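You operate a simulated robot arm through the tools that you are given. There is no shell and no other tool. Be economical: measure what you need, move in short steps, check, and stop when the job is done.

Carry out the task below with a simulated robot arm. There is one attempt and no reset: what you move stays moved.

Task
On the top of the kitchen island, set the teal deep bowl inside the white one.
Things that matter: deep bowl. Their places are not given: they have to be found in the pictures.

The check looks at the end state, three seconds after you hand in, the way a careful person would. Anything else that was tipped, shoved, dropped, spilled or broken makes it a failure.

Robot
A 5-joint arm with a two-finger parallel gripper, fixed in place. Base frame: the origin is at the foot of the arm, x ahead of it, y to its left, z up; the work surface is at about z = 0. Lengths are in mm, angles in degrees, forces in N, time in s.
With the tool pointing down near the work surface it reaches from about 260 to 680 mm from the base axis. Its first joint turns from -66.0 to 66.0 degrees. The tool tilts only in the upright plane through the base axis and itself; it spins freely about its own axis. Payload 2.9 kg.
Tool frame: the origin (TCP) lies between the finger pads and is the grasp point; the fingertips stand 30 mm ahead of it; z points along the fingers, y is the line along which they close. The gripper opens to 110 mm. The fingers are 20 mm wide and 10 mm thick; the gripper's body (48 by 112 mm) begins 55 mm behind the TCP.
Orientation is told as [roll, pitch, yaw] about the base's x, y, z axes, in that order, counted from this pose: with the fingers straight down and closing along the base's y, the tool's x points along the base's -x, its y along +y and its z along -z.

Tools
- The arm moves only by the tool send_rows. Its argument "series" is a list of rows, each an object of numbers (a shift or turn left out is 0, a gripper value left out holds the last): "gripper": the gripper command, from -1 (fully open) to 1 (shut), values between in proportion; "dx", "dy", "dz": the shift along the tool's x, y, z in mm; "wx", "wy", "wz": the turn, a rotation vector about the tool's x, y, z in degrees. In form: [{"gripper": .., "dx": .., "dy": .., "dz": .., "wx": .., "wy": .., "wz": ..}, ...]. A call has 1 to 8 rows; each row shifts and turns the commanded pose from where the row before left it, along the tool's axes as they then stand. Each row takes 0.2 s and may step no farther than 50 mm and 8.6 degrees from the row before; otherwise, or with a gripper value out of range, the whole call is refused. Where a pose cannot be reached the arm comes as near as it can. A force on the tool above 40 N (or 10 N above the force at the start of the call, whichever is more), or a blocked arm, ends the call early, and 0.2 s more pass. The fingers move at their own pace (about 108 mm/s each) and stop on an object; they squeeze with about 21 N. The grip force told is the motor's: it shows also when the fingers shut on nothing. Time passes only in rows, and 0.2 s behind the last, so rows that do not move let the fingers close. It gives the time, the measured TCP pose, the force on the tool (base axes), the opening and the grip force at its end, in the units of the frame above (readings bear some noise).
- Cameras (640 x 400 px; columns grow to the right, rows downward): "scene" is fixed at [33.7, -452.5, 603.4]; the picture's right is [0.79, -0.62, 0.00], its down [-0.35, -0.45, -0.82] and it looks along [0.50, 0.65, -0.57] (base axes); focal length 344 px, centre (320, 200). "wrist" rides on the gripper at [-36, 0, -57] in the tool frame; the picture's right is [0.00, -1.00, 0.00], its down [0.97, 0.00, -0.24] and it looks along [0.24, 0.00, 0.97] (tool axes); focal length 218 px, centre (320, 200).
- grab_frame(camera): a new picture of that camera. No time passes.
- locate(camera, pixels): for up to 12 pixels [column, row] of the newest picture of that camera ("zoom" is the newest enlarged one), the place [x, y, z] in the base frame of the surface seen there, good to about 3 mm. No time passes.
- inspect(camera, box): a new picture of the part [left, top, right, bottom] of that camera's present view, enlarged. No time passes.
- finish_job(): hands the job in; it is judged then, once.

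Go step by step. Measure first, check grasps and placings, and put right what went wrong. The budget is 60 turns and 30 pictures, counting those below and the enlarged ones. Unless the task says otherwise, let go and move clear before handing in, and close with one line.

The tools are called after "Request:" as a command line: name --argument value ..., lists and objects as JSON in quotes. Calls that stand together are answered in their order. send_rows: Moves the arm, as the interface text tells. Its arguments: {"type":"object","properties":{"series":{"type":"array","items":{"type":"object","properties":{"gripper":{"type":"number"},"dx":{"type":"number"},"dy":{"type":"number"},"dz":{"type":"number"},"wx":{"type":"number"},"wy":{"type":"number"},"wz":{"type":"number"}}}}},"required":["series"]} The other tools are called the same way: grab_frame (camera) takes a picture; locate (camera, pixels) gives the place of the surface under pixels of a picture; inspect (camera, box) takes an enlarged picture of a part of a camera's view; finish_job () hands the job in.

At the start:

```text
clock: 0.0
eef_pos: [430.7, 18.1, 348.3]
tool_rot: [0.0, 0.1, 0.0]
force: [-0.1, 0.6, -0.5]
width: 109.9
grasp_force: 0.1
```

scene: 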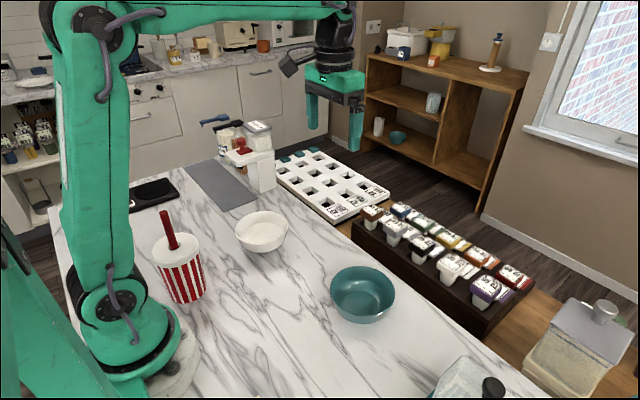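
wrist: 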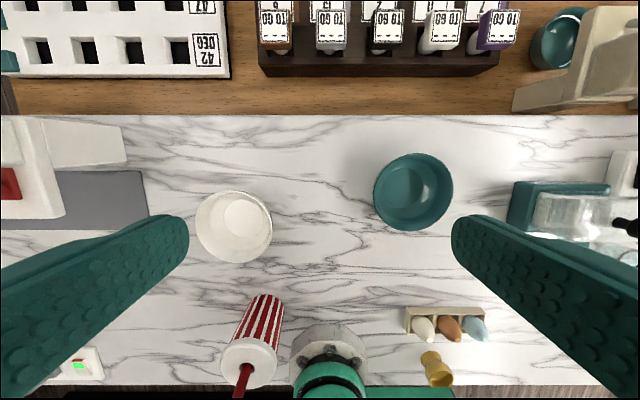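

The teal bowl is at scene (362,293) and the white bowl at (262,231). I'll enlarge both and measure them.

Request:
inspect --camera "scene" --box '[220, 190, 420, 340]'

Request:
locate --camera "wrist" --pixels '[[376, 192], [450, 192], [412, 155], [414, 229], [416, 186], [197, 226], [271, 226], [232, 192], [238, 262], [243, 217], [320, 200], [450, 180]]'

Request:
locate --camera "scene" --pixels '[[331, 290], [394, 292], [362, 267], [362, 318], [360, 295], [235, 230], [288, 228], [261, 212], [262, 247], [262, 230], [362, 323], [262, 253]]'

```text
2.67 times, centred on (320, 265) of scene
```

zoom: 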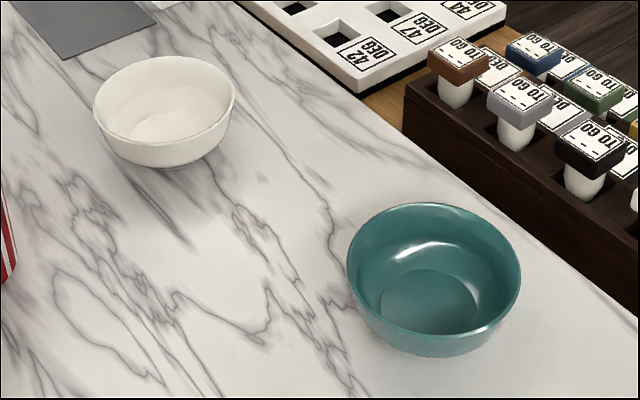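

```text
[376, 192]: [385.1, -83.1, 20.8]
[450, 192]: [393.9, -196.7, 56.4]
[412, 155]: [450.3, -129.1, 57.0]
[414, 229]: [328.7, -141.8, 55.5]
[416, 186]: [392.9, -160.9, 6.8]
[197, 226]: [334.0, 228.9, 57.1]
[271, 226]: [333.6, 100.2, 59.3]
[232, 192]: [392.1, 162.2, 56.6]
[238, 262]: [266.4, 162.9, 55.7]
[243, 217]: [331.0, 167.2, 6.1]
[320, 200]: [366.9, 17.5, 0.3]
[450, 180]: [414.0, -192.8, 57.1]
```

```text
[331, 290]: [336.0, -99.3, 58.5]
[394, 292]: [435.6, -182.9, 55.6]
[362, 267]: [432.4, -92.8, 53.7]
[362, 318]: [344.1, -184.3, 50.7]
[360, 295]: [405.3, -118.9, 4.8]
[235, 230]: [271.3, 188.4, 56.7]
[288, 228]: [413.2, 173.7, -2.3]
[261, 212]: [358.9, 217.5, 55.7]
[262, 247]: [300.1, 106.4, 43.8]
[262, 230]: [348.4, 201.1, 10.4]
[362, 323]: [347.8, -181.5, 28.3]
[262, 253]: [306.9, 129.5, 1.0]
```

The teal bowl's centre is near (388,-137) and the white one's near (329,164). Both have a rim radius of about 63 and stand about 57 high. I'll sample the wall profile along zoom column 435 (teal) and 165 (white) so I can match the gripper tilt to it.

Request:
locate --camera "zoom" --pixels '[[435, 206], [435, 212], [435, 222], [435, 235], [435, 248], [435, 260], [435, 272], [435, 300], [425, 338], [425, 346], [425, 353], [510, 300]]'

Request:
locate --camera "zoom" --pixels '[[165, 60], [165, 70], [165, 82], [165, 95], [165, 108], [165, 120], [165, 148], [165, 156], [165, 163], [97, 105], [232, 95], [349, 265]]'

```text
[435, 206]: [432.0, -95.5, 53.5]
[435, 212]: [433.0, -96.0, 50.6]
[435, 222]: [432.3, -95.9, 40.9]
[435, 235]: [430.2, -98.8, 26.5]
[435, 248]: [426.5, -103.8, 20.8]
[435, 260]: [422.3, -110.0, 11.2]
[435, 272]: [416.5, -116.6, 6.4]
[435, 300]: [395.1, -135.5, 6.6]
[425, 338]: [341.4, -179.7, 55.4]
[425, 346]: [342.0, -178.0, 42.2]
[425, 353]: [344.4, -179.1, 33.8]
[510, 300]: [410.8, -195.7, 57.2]
```

```text
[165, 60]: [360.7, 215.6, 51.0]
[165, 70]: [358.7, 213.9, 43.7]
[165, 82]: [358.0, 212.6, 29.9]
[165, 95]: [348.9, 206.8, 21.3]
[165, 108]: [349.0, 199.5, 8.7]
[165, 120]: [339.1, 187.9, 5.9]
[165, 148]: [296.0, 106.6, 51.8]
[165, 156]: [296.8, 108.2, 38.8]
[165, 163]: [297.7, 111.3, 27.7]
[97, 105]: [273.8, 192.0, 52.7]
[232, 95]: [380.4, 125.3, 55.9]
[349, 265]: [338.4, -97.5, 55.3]
```

The walls are nearly vertical over the top 20–25 mm, so an upright grip on the +y rim, around (388,-76), should work. I'll half-open the gripper and come in above that point.

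Request:
send_rows --series '[{"gripper": 0.1, "dx": 10.5, "dy": -23.5, "dz": 30}, {"dx": 10.5, "dy": -23.5, "dz": 30}, {"dx": 10.5, "dy": -23.5, "dz": 30}, {"dx": 10.5, "dy": -23.5, "dz": 30}, {"dz": 40}, {"dz": 40}, {"dz": 18}, {}]'

Request:
grab_frame --camera "wrist"

```text
clock: 1.8
eef_pos: [389.4, -76.0, 131.5]
tool_rot: [-0.1, 0.0, 0.0]
force: [-0.2, 0.3, 1.0]
width: 49.1
grasp_force: 0.0
```

```text
26 pictures are left
```

wrist: 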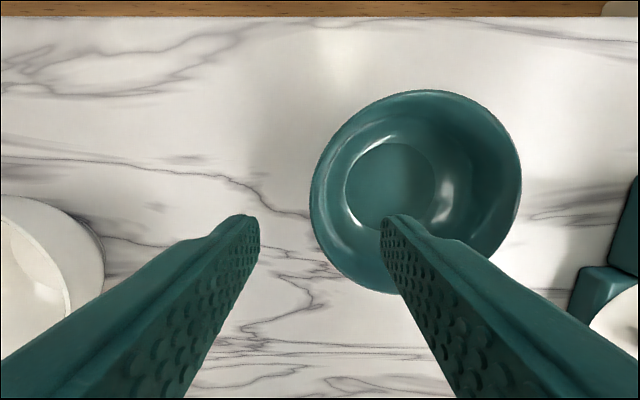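

The left rim edge is at pixel (311,192) and sits between the fingers. I'll refine the bowl's place from this closer view.

Request:
locate --camera "wrist" --pixels '[[313, 195], [316, 195], [320, 195], [519, 190], [432, 93], [375, 288], [350, 120], [15, 198], [102, 262]]'

```text
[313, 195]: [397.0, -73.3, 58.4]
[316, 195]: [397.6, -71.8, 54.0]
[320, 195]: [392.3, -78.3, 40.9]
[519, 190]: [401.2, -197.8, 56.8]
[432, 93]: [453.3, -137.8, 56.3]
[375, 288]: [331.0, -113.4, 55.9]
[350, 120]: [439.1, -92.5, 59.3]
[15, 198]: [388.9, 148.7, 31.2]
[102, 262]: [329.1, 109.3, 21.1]
```

The rim runs through y≈-74 and the centre is near (390,-136), so the aim is right. I'll lower to TCP z≈67 and close.

Request:
send_rows --series '[{"dz": 30}, {"dz": 25}, {"dz": 9.5}, {}, {"gripper": 1}, {}, {}]'

Request:
grab_frame --camera "scene"

```text
clock: 3.4
eef_pos: [388.1, -76.0, 66.8]
tool_rot: [0.1, 0.0, -0.1]
force: [-2.9, -2.5, 5.6]
width: 15.2
grasp_force: 20.7
```

```text
25 pictures are left
```

scene: 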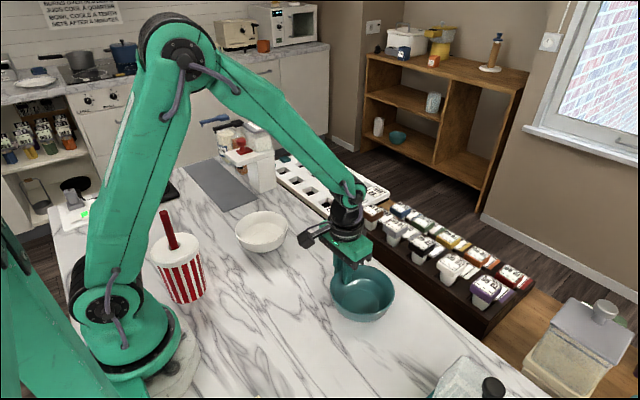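

The fingers are gripping the rim (width 15, grip 20.7) and the bowl hasn't shifted. I'll lift it and look again.

Request:
send_rows --series '[{"dz": -8}, {"dz": -15}, {"dz": -25}, {"dz": -30}, {"dz": -30}, {"dz": -20}, {}]'

Request:
grab_frame --camera "scene"

Request:
grab_frame --camera "wrist"

```text
clock: 5.0
eef_pos: [388.3, -76.7, 194.7]
tool_rot: [0.0, -0.1, -0.1]
force: [0.2, -1.0, -3.7]
width: 4.2
grasp_force: 20.9
```

```text
24 pictures are left
```

scene: 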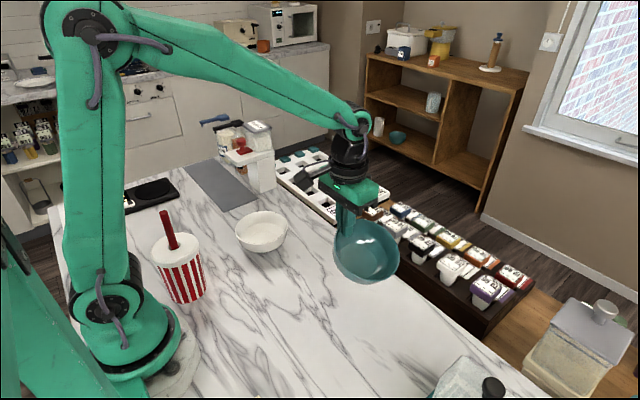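

```text
23 pictures are left
```

wrist: 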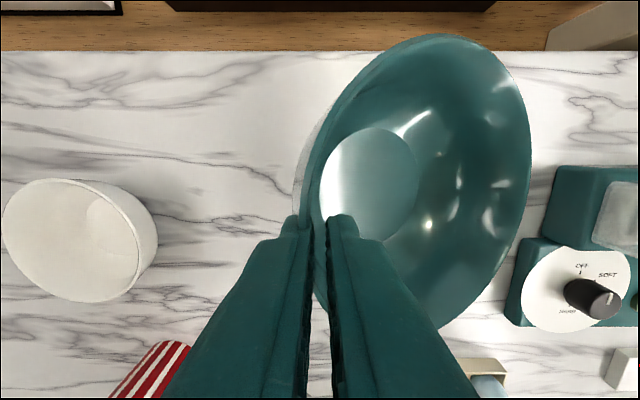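

The bowl is held (width 4.2) but has tilted, with its -y side hanging low. I'll measure how much.

Request:
locate --camera "wrist" --pixels '[[522, 130], [440, 38], [412, 345], [370, 90], [322, 170], [528, 160], [370, 180]]'

Request:
inspect --camera "scene" --box '[290, 170, 430, 300]'

```text
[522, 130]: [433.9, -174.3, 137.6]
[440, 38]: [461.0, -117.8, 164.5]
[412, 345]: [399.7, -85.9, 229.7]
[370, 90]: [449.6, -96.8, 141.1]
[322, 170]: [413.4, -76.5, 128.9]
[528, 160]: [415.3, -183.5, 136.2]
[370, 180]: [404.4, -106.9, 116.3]
```

```text
3.08 times, centred on (360, 235) of scene
```

zoom: 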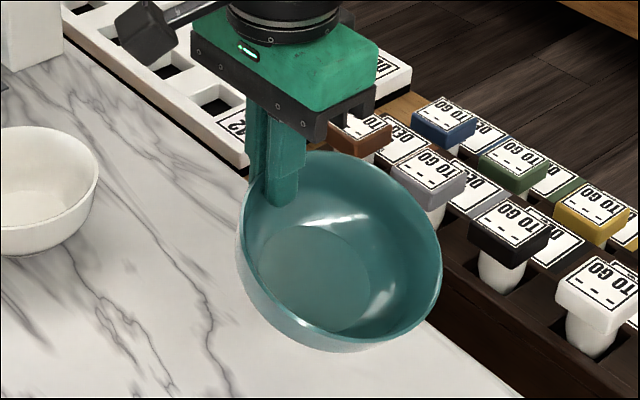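

The bowl has rotated about 23° in the pads, because its wall lined up with the fingers. I'll turn the tool so its y axis points radially at the white bowl's azimuth (26.5°). From there a tilt in the arm's own plane can level the bowl again.

Request:
send_rows --series '[{"wz": 7.94, "dz": -5}, {"wz": 7.94, "dz": -5}, {"wz": 7.94, "dz": -5}, {"wz": 7.94, "dz": -5}, {"wz": 7.94, "dz": -5}, {"wz": 7.94, "dz": -5}, {"wz": 7.94, "dz": -5}, {"wz": 7.92}]'

```text
clock: 6.8
eef_pos: [388.5, -75.9, 228.9]
tool_rot: [0.0, -0.1, -63.8]
force: [0.9, -0.3, -4.2]
width: 4.4
grasp_force: 21.2
```

The turn worked and the grip held. Now I'll carry it over toward the white bowl at z≈229.

Request:
send_rows --series '[{"dx": 33.9, "dy": 17.8}, {"dx": 33.9, "dy": 17.8}, {"dx": 33.9, "dy": 17.8}, {"dx": 33.9, "dy": 17.8}, {"dx": 33.9, "dy": 17.8}, {"dx": 33.9, "dy": 17.8}, {"dx": 33.9, "dy": 17.8}, {}]'

```text
clock: 8.6
eef_pos: [393.9, 193.3, 231.8]
tool_rot: [0.0, 0.0, -63.5]
force: [0.1, 0.1, -4.0]
width: 4.4
grasp_force: 21.0
```

The arm is over the target. I'll tilt the tool 23° about its x axis to level the bowl, then look.

Request:
send_rows --series '[{"wx": 6}, {"wx": 6}, {"wx": 6}, {"wx": 5}, {}]'

Request:
grab_frame --camera "wrist"

Request:
inspect --camera "scene" --box '[180, 110, 370, 260]'

```text
clock: 9.8
eef_pos: [394.4, 192.2, 230.1]
tool_rot: [-23.1, 0.2, -63.6]
force: [-0.2, -0.4, -4.4]
width: 4.4
grasp_force: 20.7
```

```text
21 pictures are left
```

wrist: 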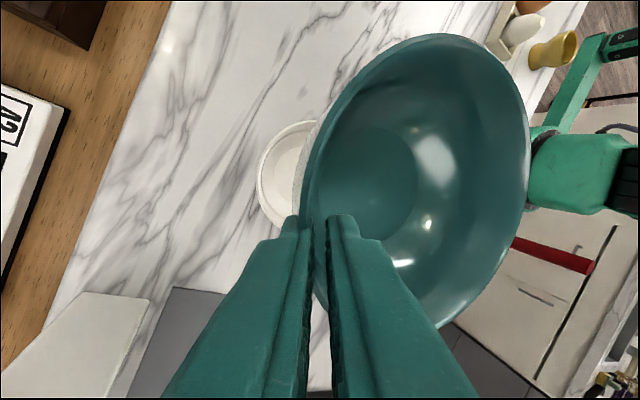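

```text
2.67 times, centred on (275, 185) of scene
```

zoom: 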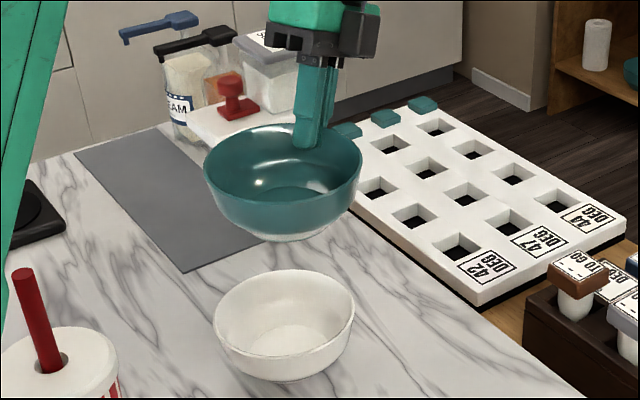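

The bowl now looks close to level above the white one. I'll measure both rims in this picture.

Request:
locate --camera "zoom" --pixels '[[206, 180], [361, 170], [285, 204], [240, 137], [345, 190], [230, 196], [216, 320], [353, 310], [290, 353], [280, 272], [240, 285], [340, 335]]'

Request:
locate --camera "wrist" --pixels '[[526, 110], [527, 200], [430, 37], [480, 50], [370, 80], [470, 315], [325, 150]]'

```text
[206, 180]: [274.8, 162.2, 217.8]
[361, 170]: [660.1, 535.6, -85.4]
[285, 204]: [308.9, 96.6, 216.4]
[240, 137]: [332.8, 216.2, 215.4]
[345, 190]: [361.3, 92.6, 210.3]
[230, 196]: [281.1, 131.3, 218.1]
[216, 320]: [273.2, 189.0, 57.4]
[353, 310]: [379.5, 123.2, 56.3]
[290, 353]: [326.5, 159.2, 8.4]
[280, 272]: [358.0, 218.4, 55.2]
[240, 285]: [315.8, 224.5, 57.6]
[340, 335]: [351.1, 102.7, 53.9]
```

```text
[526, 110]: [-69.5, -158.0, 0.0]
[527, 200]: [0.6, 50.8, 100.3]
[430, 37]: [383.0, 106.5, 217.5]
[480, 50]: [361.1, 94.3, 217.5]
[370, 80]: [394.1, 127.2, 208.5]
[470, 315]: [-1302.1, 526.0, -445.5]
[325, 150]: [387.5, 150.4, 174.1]
```

The teal rim is level at z≈217 with its centre near (338,154). The white centre is (330,162), so I'll shift by (-8,+8) and lower about 115.

Request:
send_rows --series '[{"dx": 10.7, "dy": -3.3, "dz": 1.4}, {"dy": 11.7, "dz": 27.6}, {"dy": 11.7, "dz": 27.6}, {"dy": 11.7, "dz": 27.6}, {"dy": 9.8, "dz": 23}, {}]'

Request:
inspect --camera "scene" --box '[180, 150, 340, 270]'

```text
clock: 11.2
eef_pos: [385.7, 199.7, 113.2]
tool_rot: [-23.0, -0.3, -63.3]
force: [-0.4, 0.7, -3.3]
width: 4.3
grasp_force: 20.7
```

```text
3.33 times, centred on (260, 210) of scene
```

zoom: 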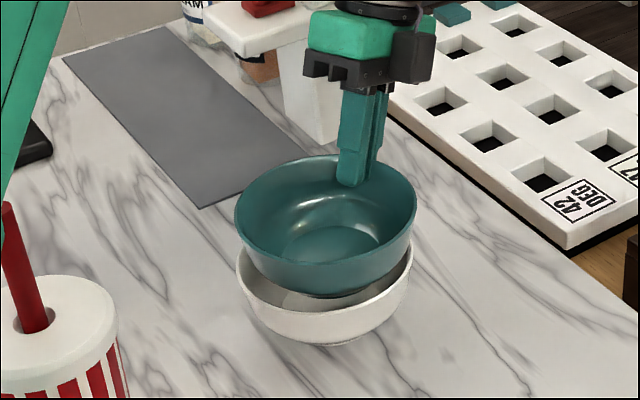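

It's well centred, with the teal bowl's base just inside the white rim. I'll lower in small steps and watch the force.

Request:
locate --camera "zoom" --pixels '[[237, 225], [414, 205], [335, 262], [290, 165], [400, 232], [260, 250]]'

Request:
send_rows --series '[{"dy": 1.6, "dz": 3.7}, {"dy": 1.6, "dz": 3.7}, {}]'

```text
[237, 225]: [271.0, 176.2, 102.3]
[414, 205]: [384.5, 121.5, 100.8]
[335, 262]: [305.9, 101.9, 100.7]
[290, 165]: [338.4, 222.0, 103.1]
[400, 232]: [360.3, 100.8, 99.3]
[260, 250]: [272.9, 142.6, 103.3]
```

```text
clock: 12.0
eef_pos: [386.3, 198.8, 106.5]
tool_rot: [-23.0, -0.3, -63.4]
force: [-1.0, 0.4, -3.0]
width: 4.6
grasp_force: 21.0
```

The teal centre is at about (332,160), within 3 mm of the white one, and nothing is touching yet. I'll keep lowering.

Request:
send_rows --series '[{"dx": 2, "dy": 1.6, "dz": 3.7}, {"dy": 1.6, "dz": 3.7}, {}]'

Request:
inspect --camera "scene" --box '[180, 150, 340, 270]'

```text
clock: 12.8
eef_pos: [386.0, 201.5, 98.1]
tool_rot: [-22.9, -0.3, -63.4]
force: [-0.4, -0.3, -4.3]
width: 4.5
grasp_force: 21.1
```

```text
3.33 times, centred on (260, 210) of scene
```

zoom: 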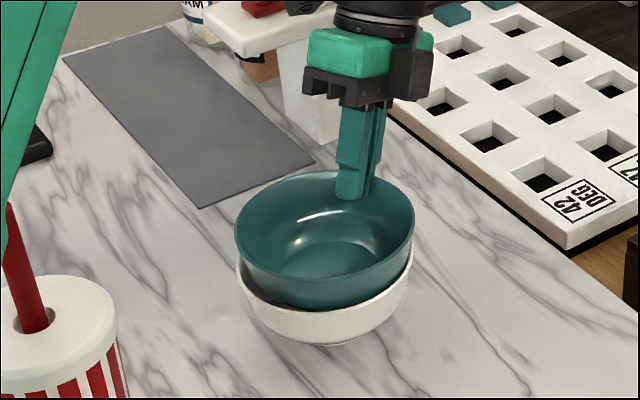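

Still no contact (force unchanged), and the outer fingertip is about 13 mm above the white rim. I'll continue in finer steps.

Request:
send_rows --series '[{"dy": 1.2, "dz": 2.8}, {"dy": 1.2, "dz": 2.8}, {}]'

```text
clock: 13.6
eef_pos: [385.2, 201.6, 91.9]
tool_rot: [-23.0, -0.4, -63.4]
force: [-1.6, 0.4, -2.5]
width: 4.5
grasp_force: 20.9
```

Request:
send_rows --series '[{"dy": 1.2, "dz": 2.8}, {}]'

Request:
inspect --camera "scene" --box '[200, 170, 320, 260]'

```text
clock: 14.2
eef_pos: [385.0, 201.2, 88.5]
tool_rot: [-23.0, -0.4, -63.3]
force: [-2.9, 1.1, -0.6]
width: 4.4
grasp_force: 20.8
```

```text
4.44 times, centred on (260, 215) of scene
```

zoom: 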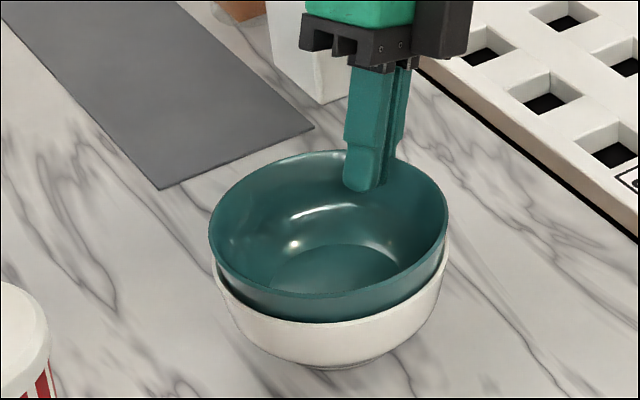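

Contact is beginning: the lateral force is about 3 N and the weight is coming off. The outer fingertip is nearly at the white rim, so I'll rise 4 mm, then open a little while backing out along the finger axis.

Request:
send_rows --series '[{"dx": 0, "dy": -1.6, "dz": -3.7}, {"gripper": 0.6, "dz": -2}, {"dz": -6}, {"dz": -15}, {"dz": -25}, {"dz": -30}, {"dz": -30}, {}]'

Request:
inspect --camera "scene" --box '[180, 150, 340, 270]'

```text
clock: 16.0
eef_pos: [423.4, 221.1, 193.1]
tool_rot: [-23.1, -0.4, -63.3]
force: [0.0, -0.7, -0.1]
width: 22.0
grasp_force: 0.1
```

```text
3.33 times, centred on (260, 210) of scene
```

zoom: 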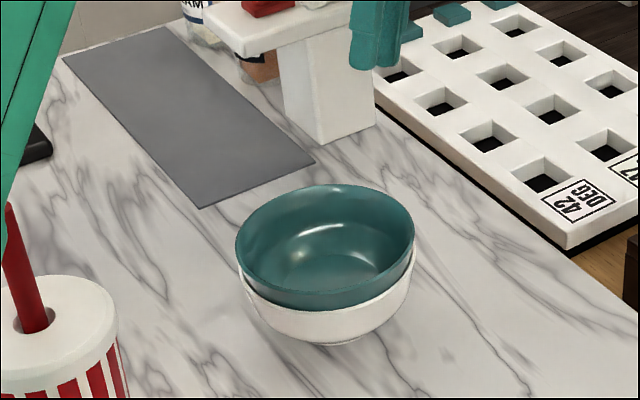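

It's released and nested. I'll check that it's level and that the white bowl hasn't moved.

Request:
locate --camera "zoom" --pixels '[[237, 255], [414, 230], [335, 290], [290, 195], [400, 262], [260, 278], [370, 190], [335, 325], [330, 265]]'

Request:
grab_frame --camera "scene"

```text
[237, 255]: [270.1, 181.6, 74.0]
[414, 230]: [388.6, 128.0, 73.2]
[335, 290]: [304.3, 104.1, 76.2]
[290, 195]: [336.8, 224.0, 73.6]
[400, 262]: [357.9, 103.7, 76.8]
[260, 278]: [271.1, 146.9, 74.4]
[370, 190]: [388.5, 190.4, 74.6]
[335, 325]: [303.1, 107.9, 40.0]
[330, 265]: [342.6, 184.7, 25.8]
```

```text
15 pictures are left
```

scene: 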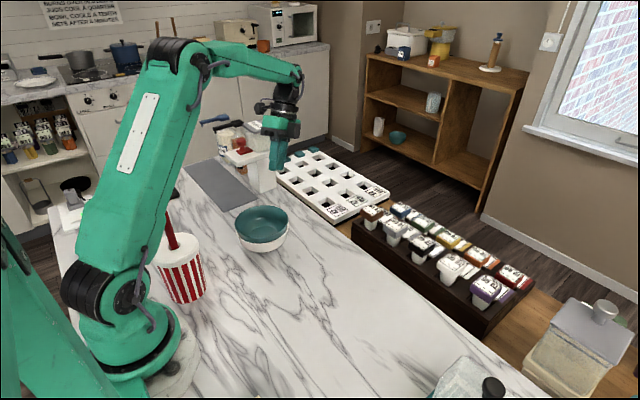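

The teal rim is level at z≈74–76, centred over the white bowl at about (331,164). Nothing else was disturbed and the gripper is clear, so I'm handing in.

Request:
finish_job

```text
The job is handed in.
```

The teal deep bowl is sitting level inside the white one on the island top; the gripper has let go and is clear, and nothing else was moved.
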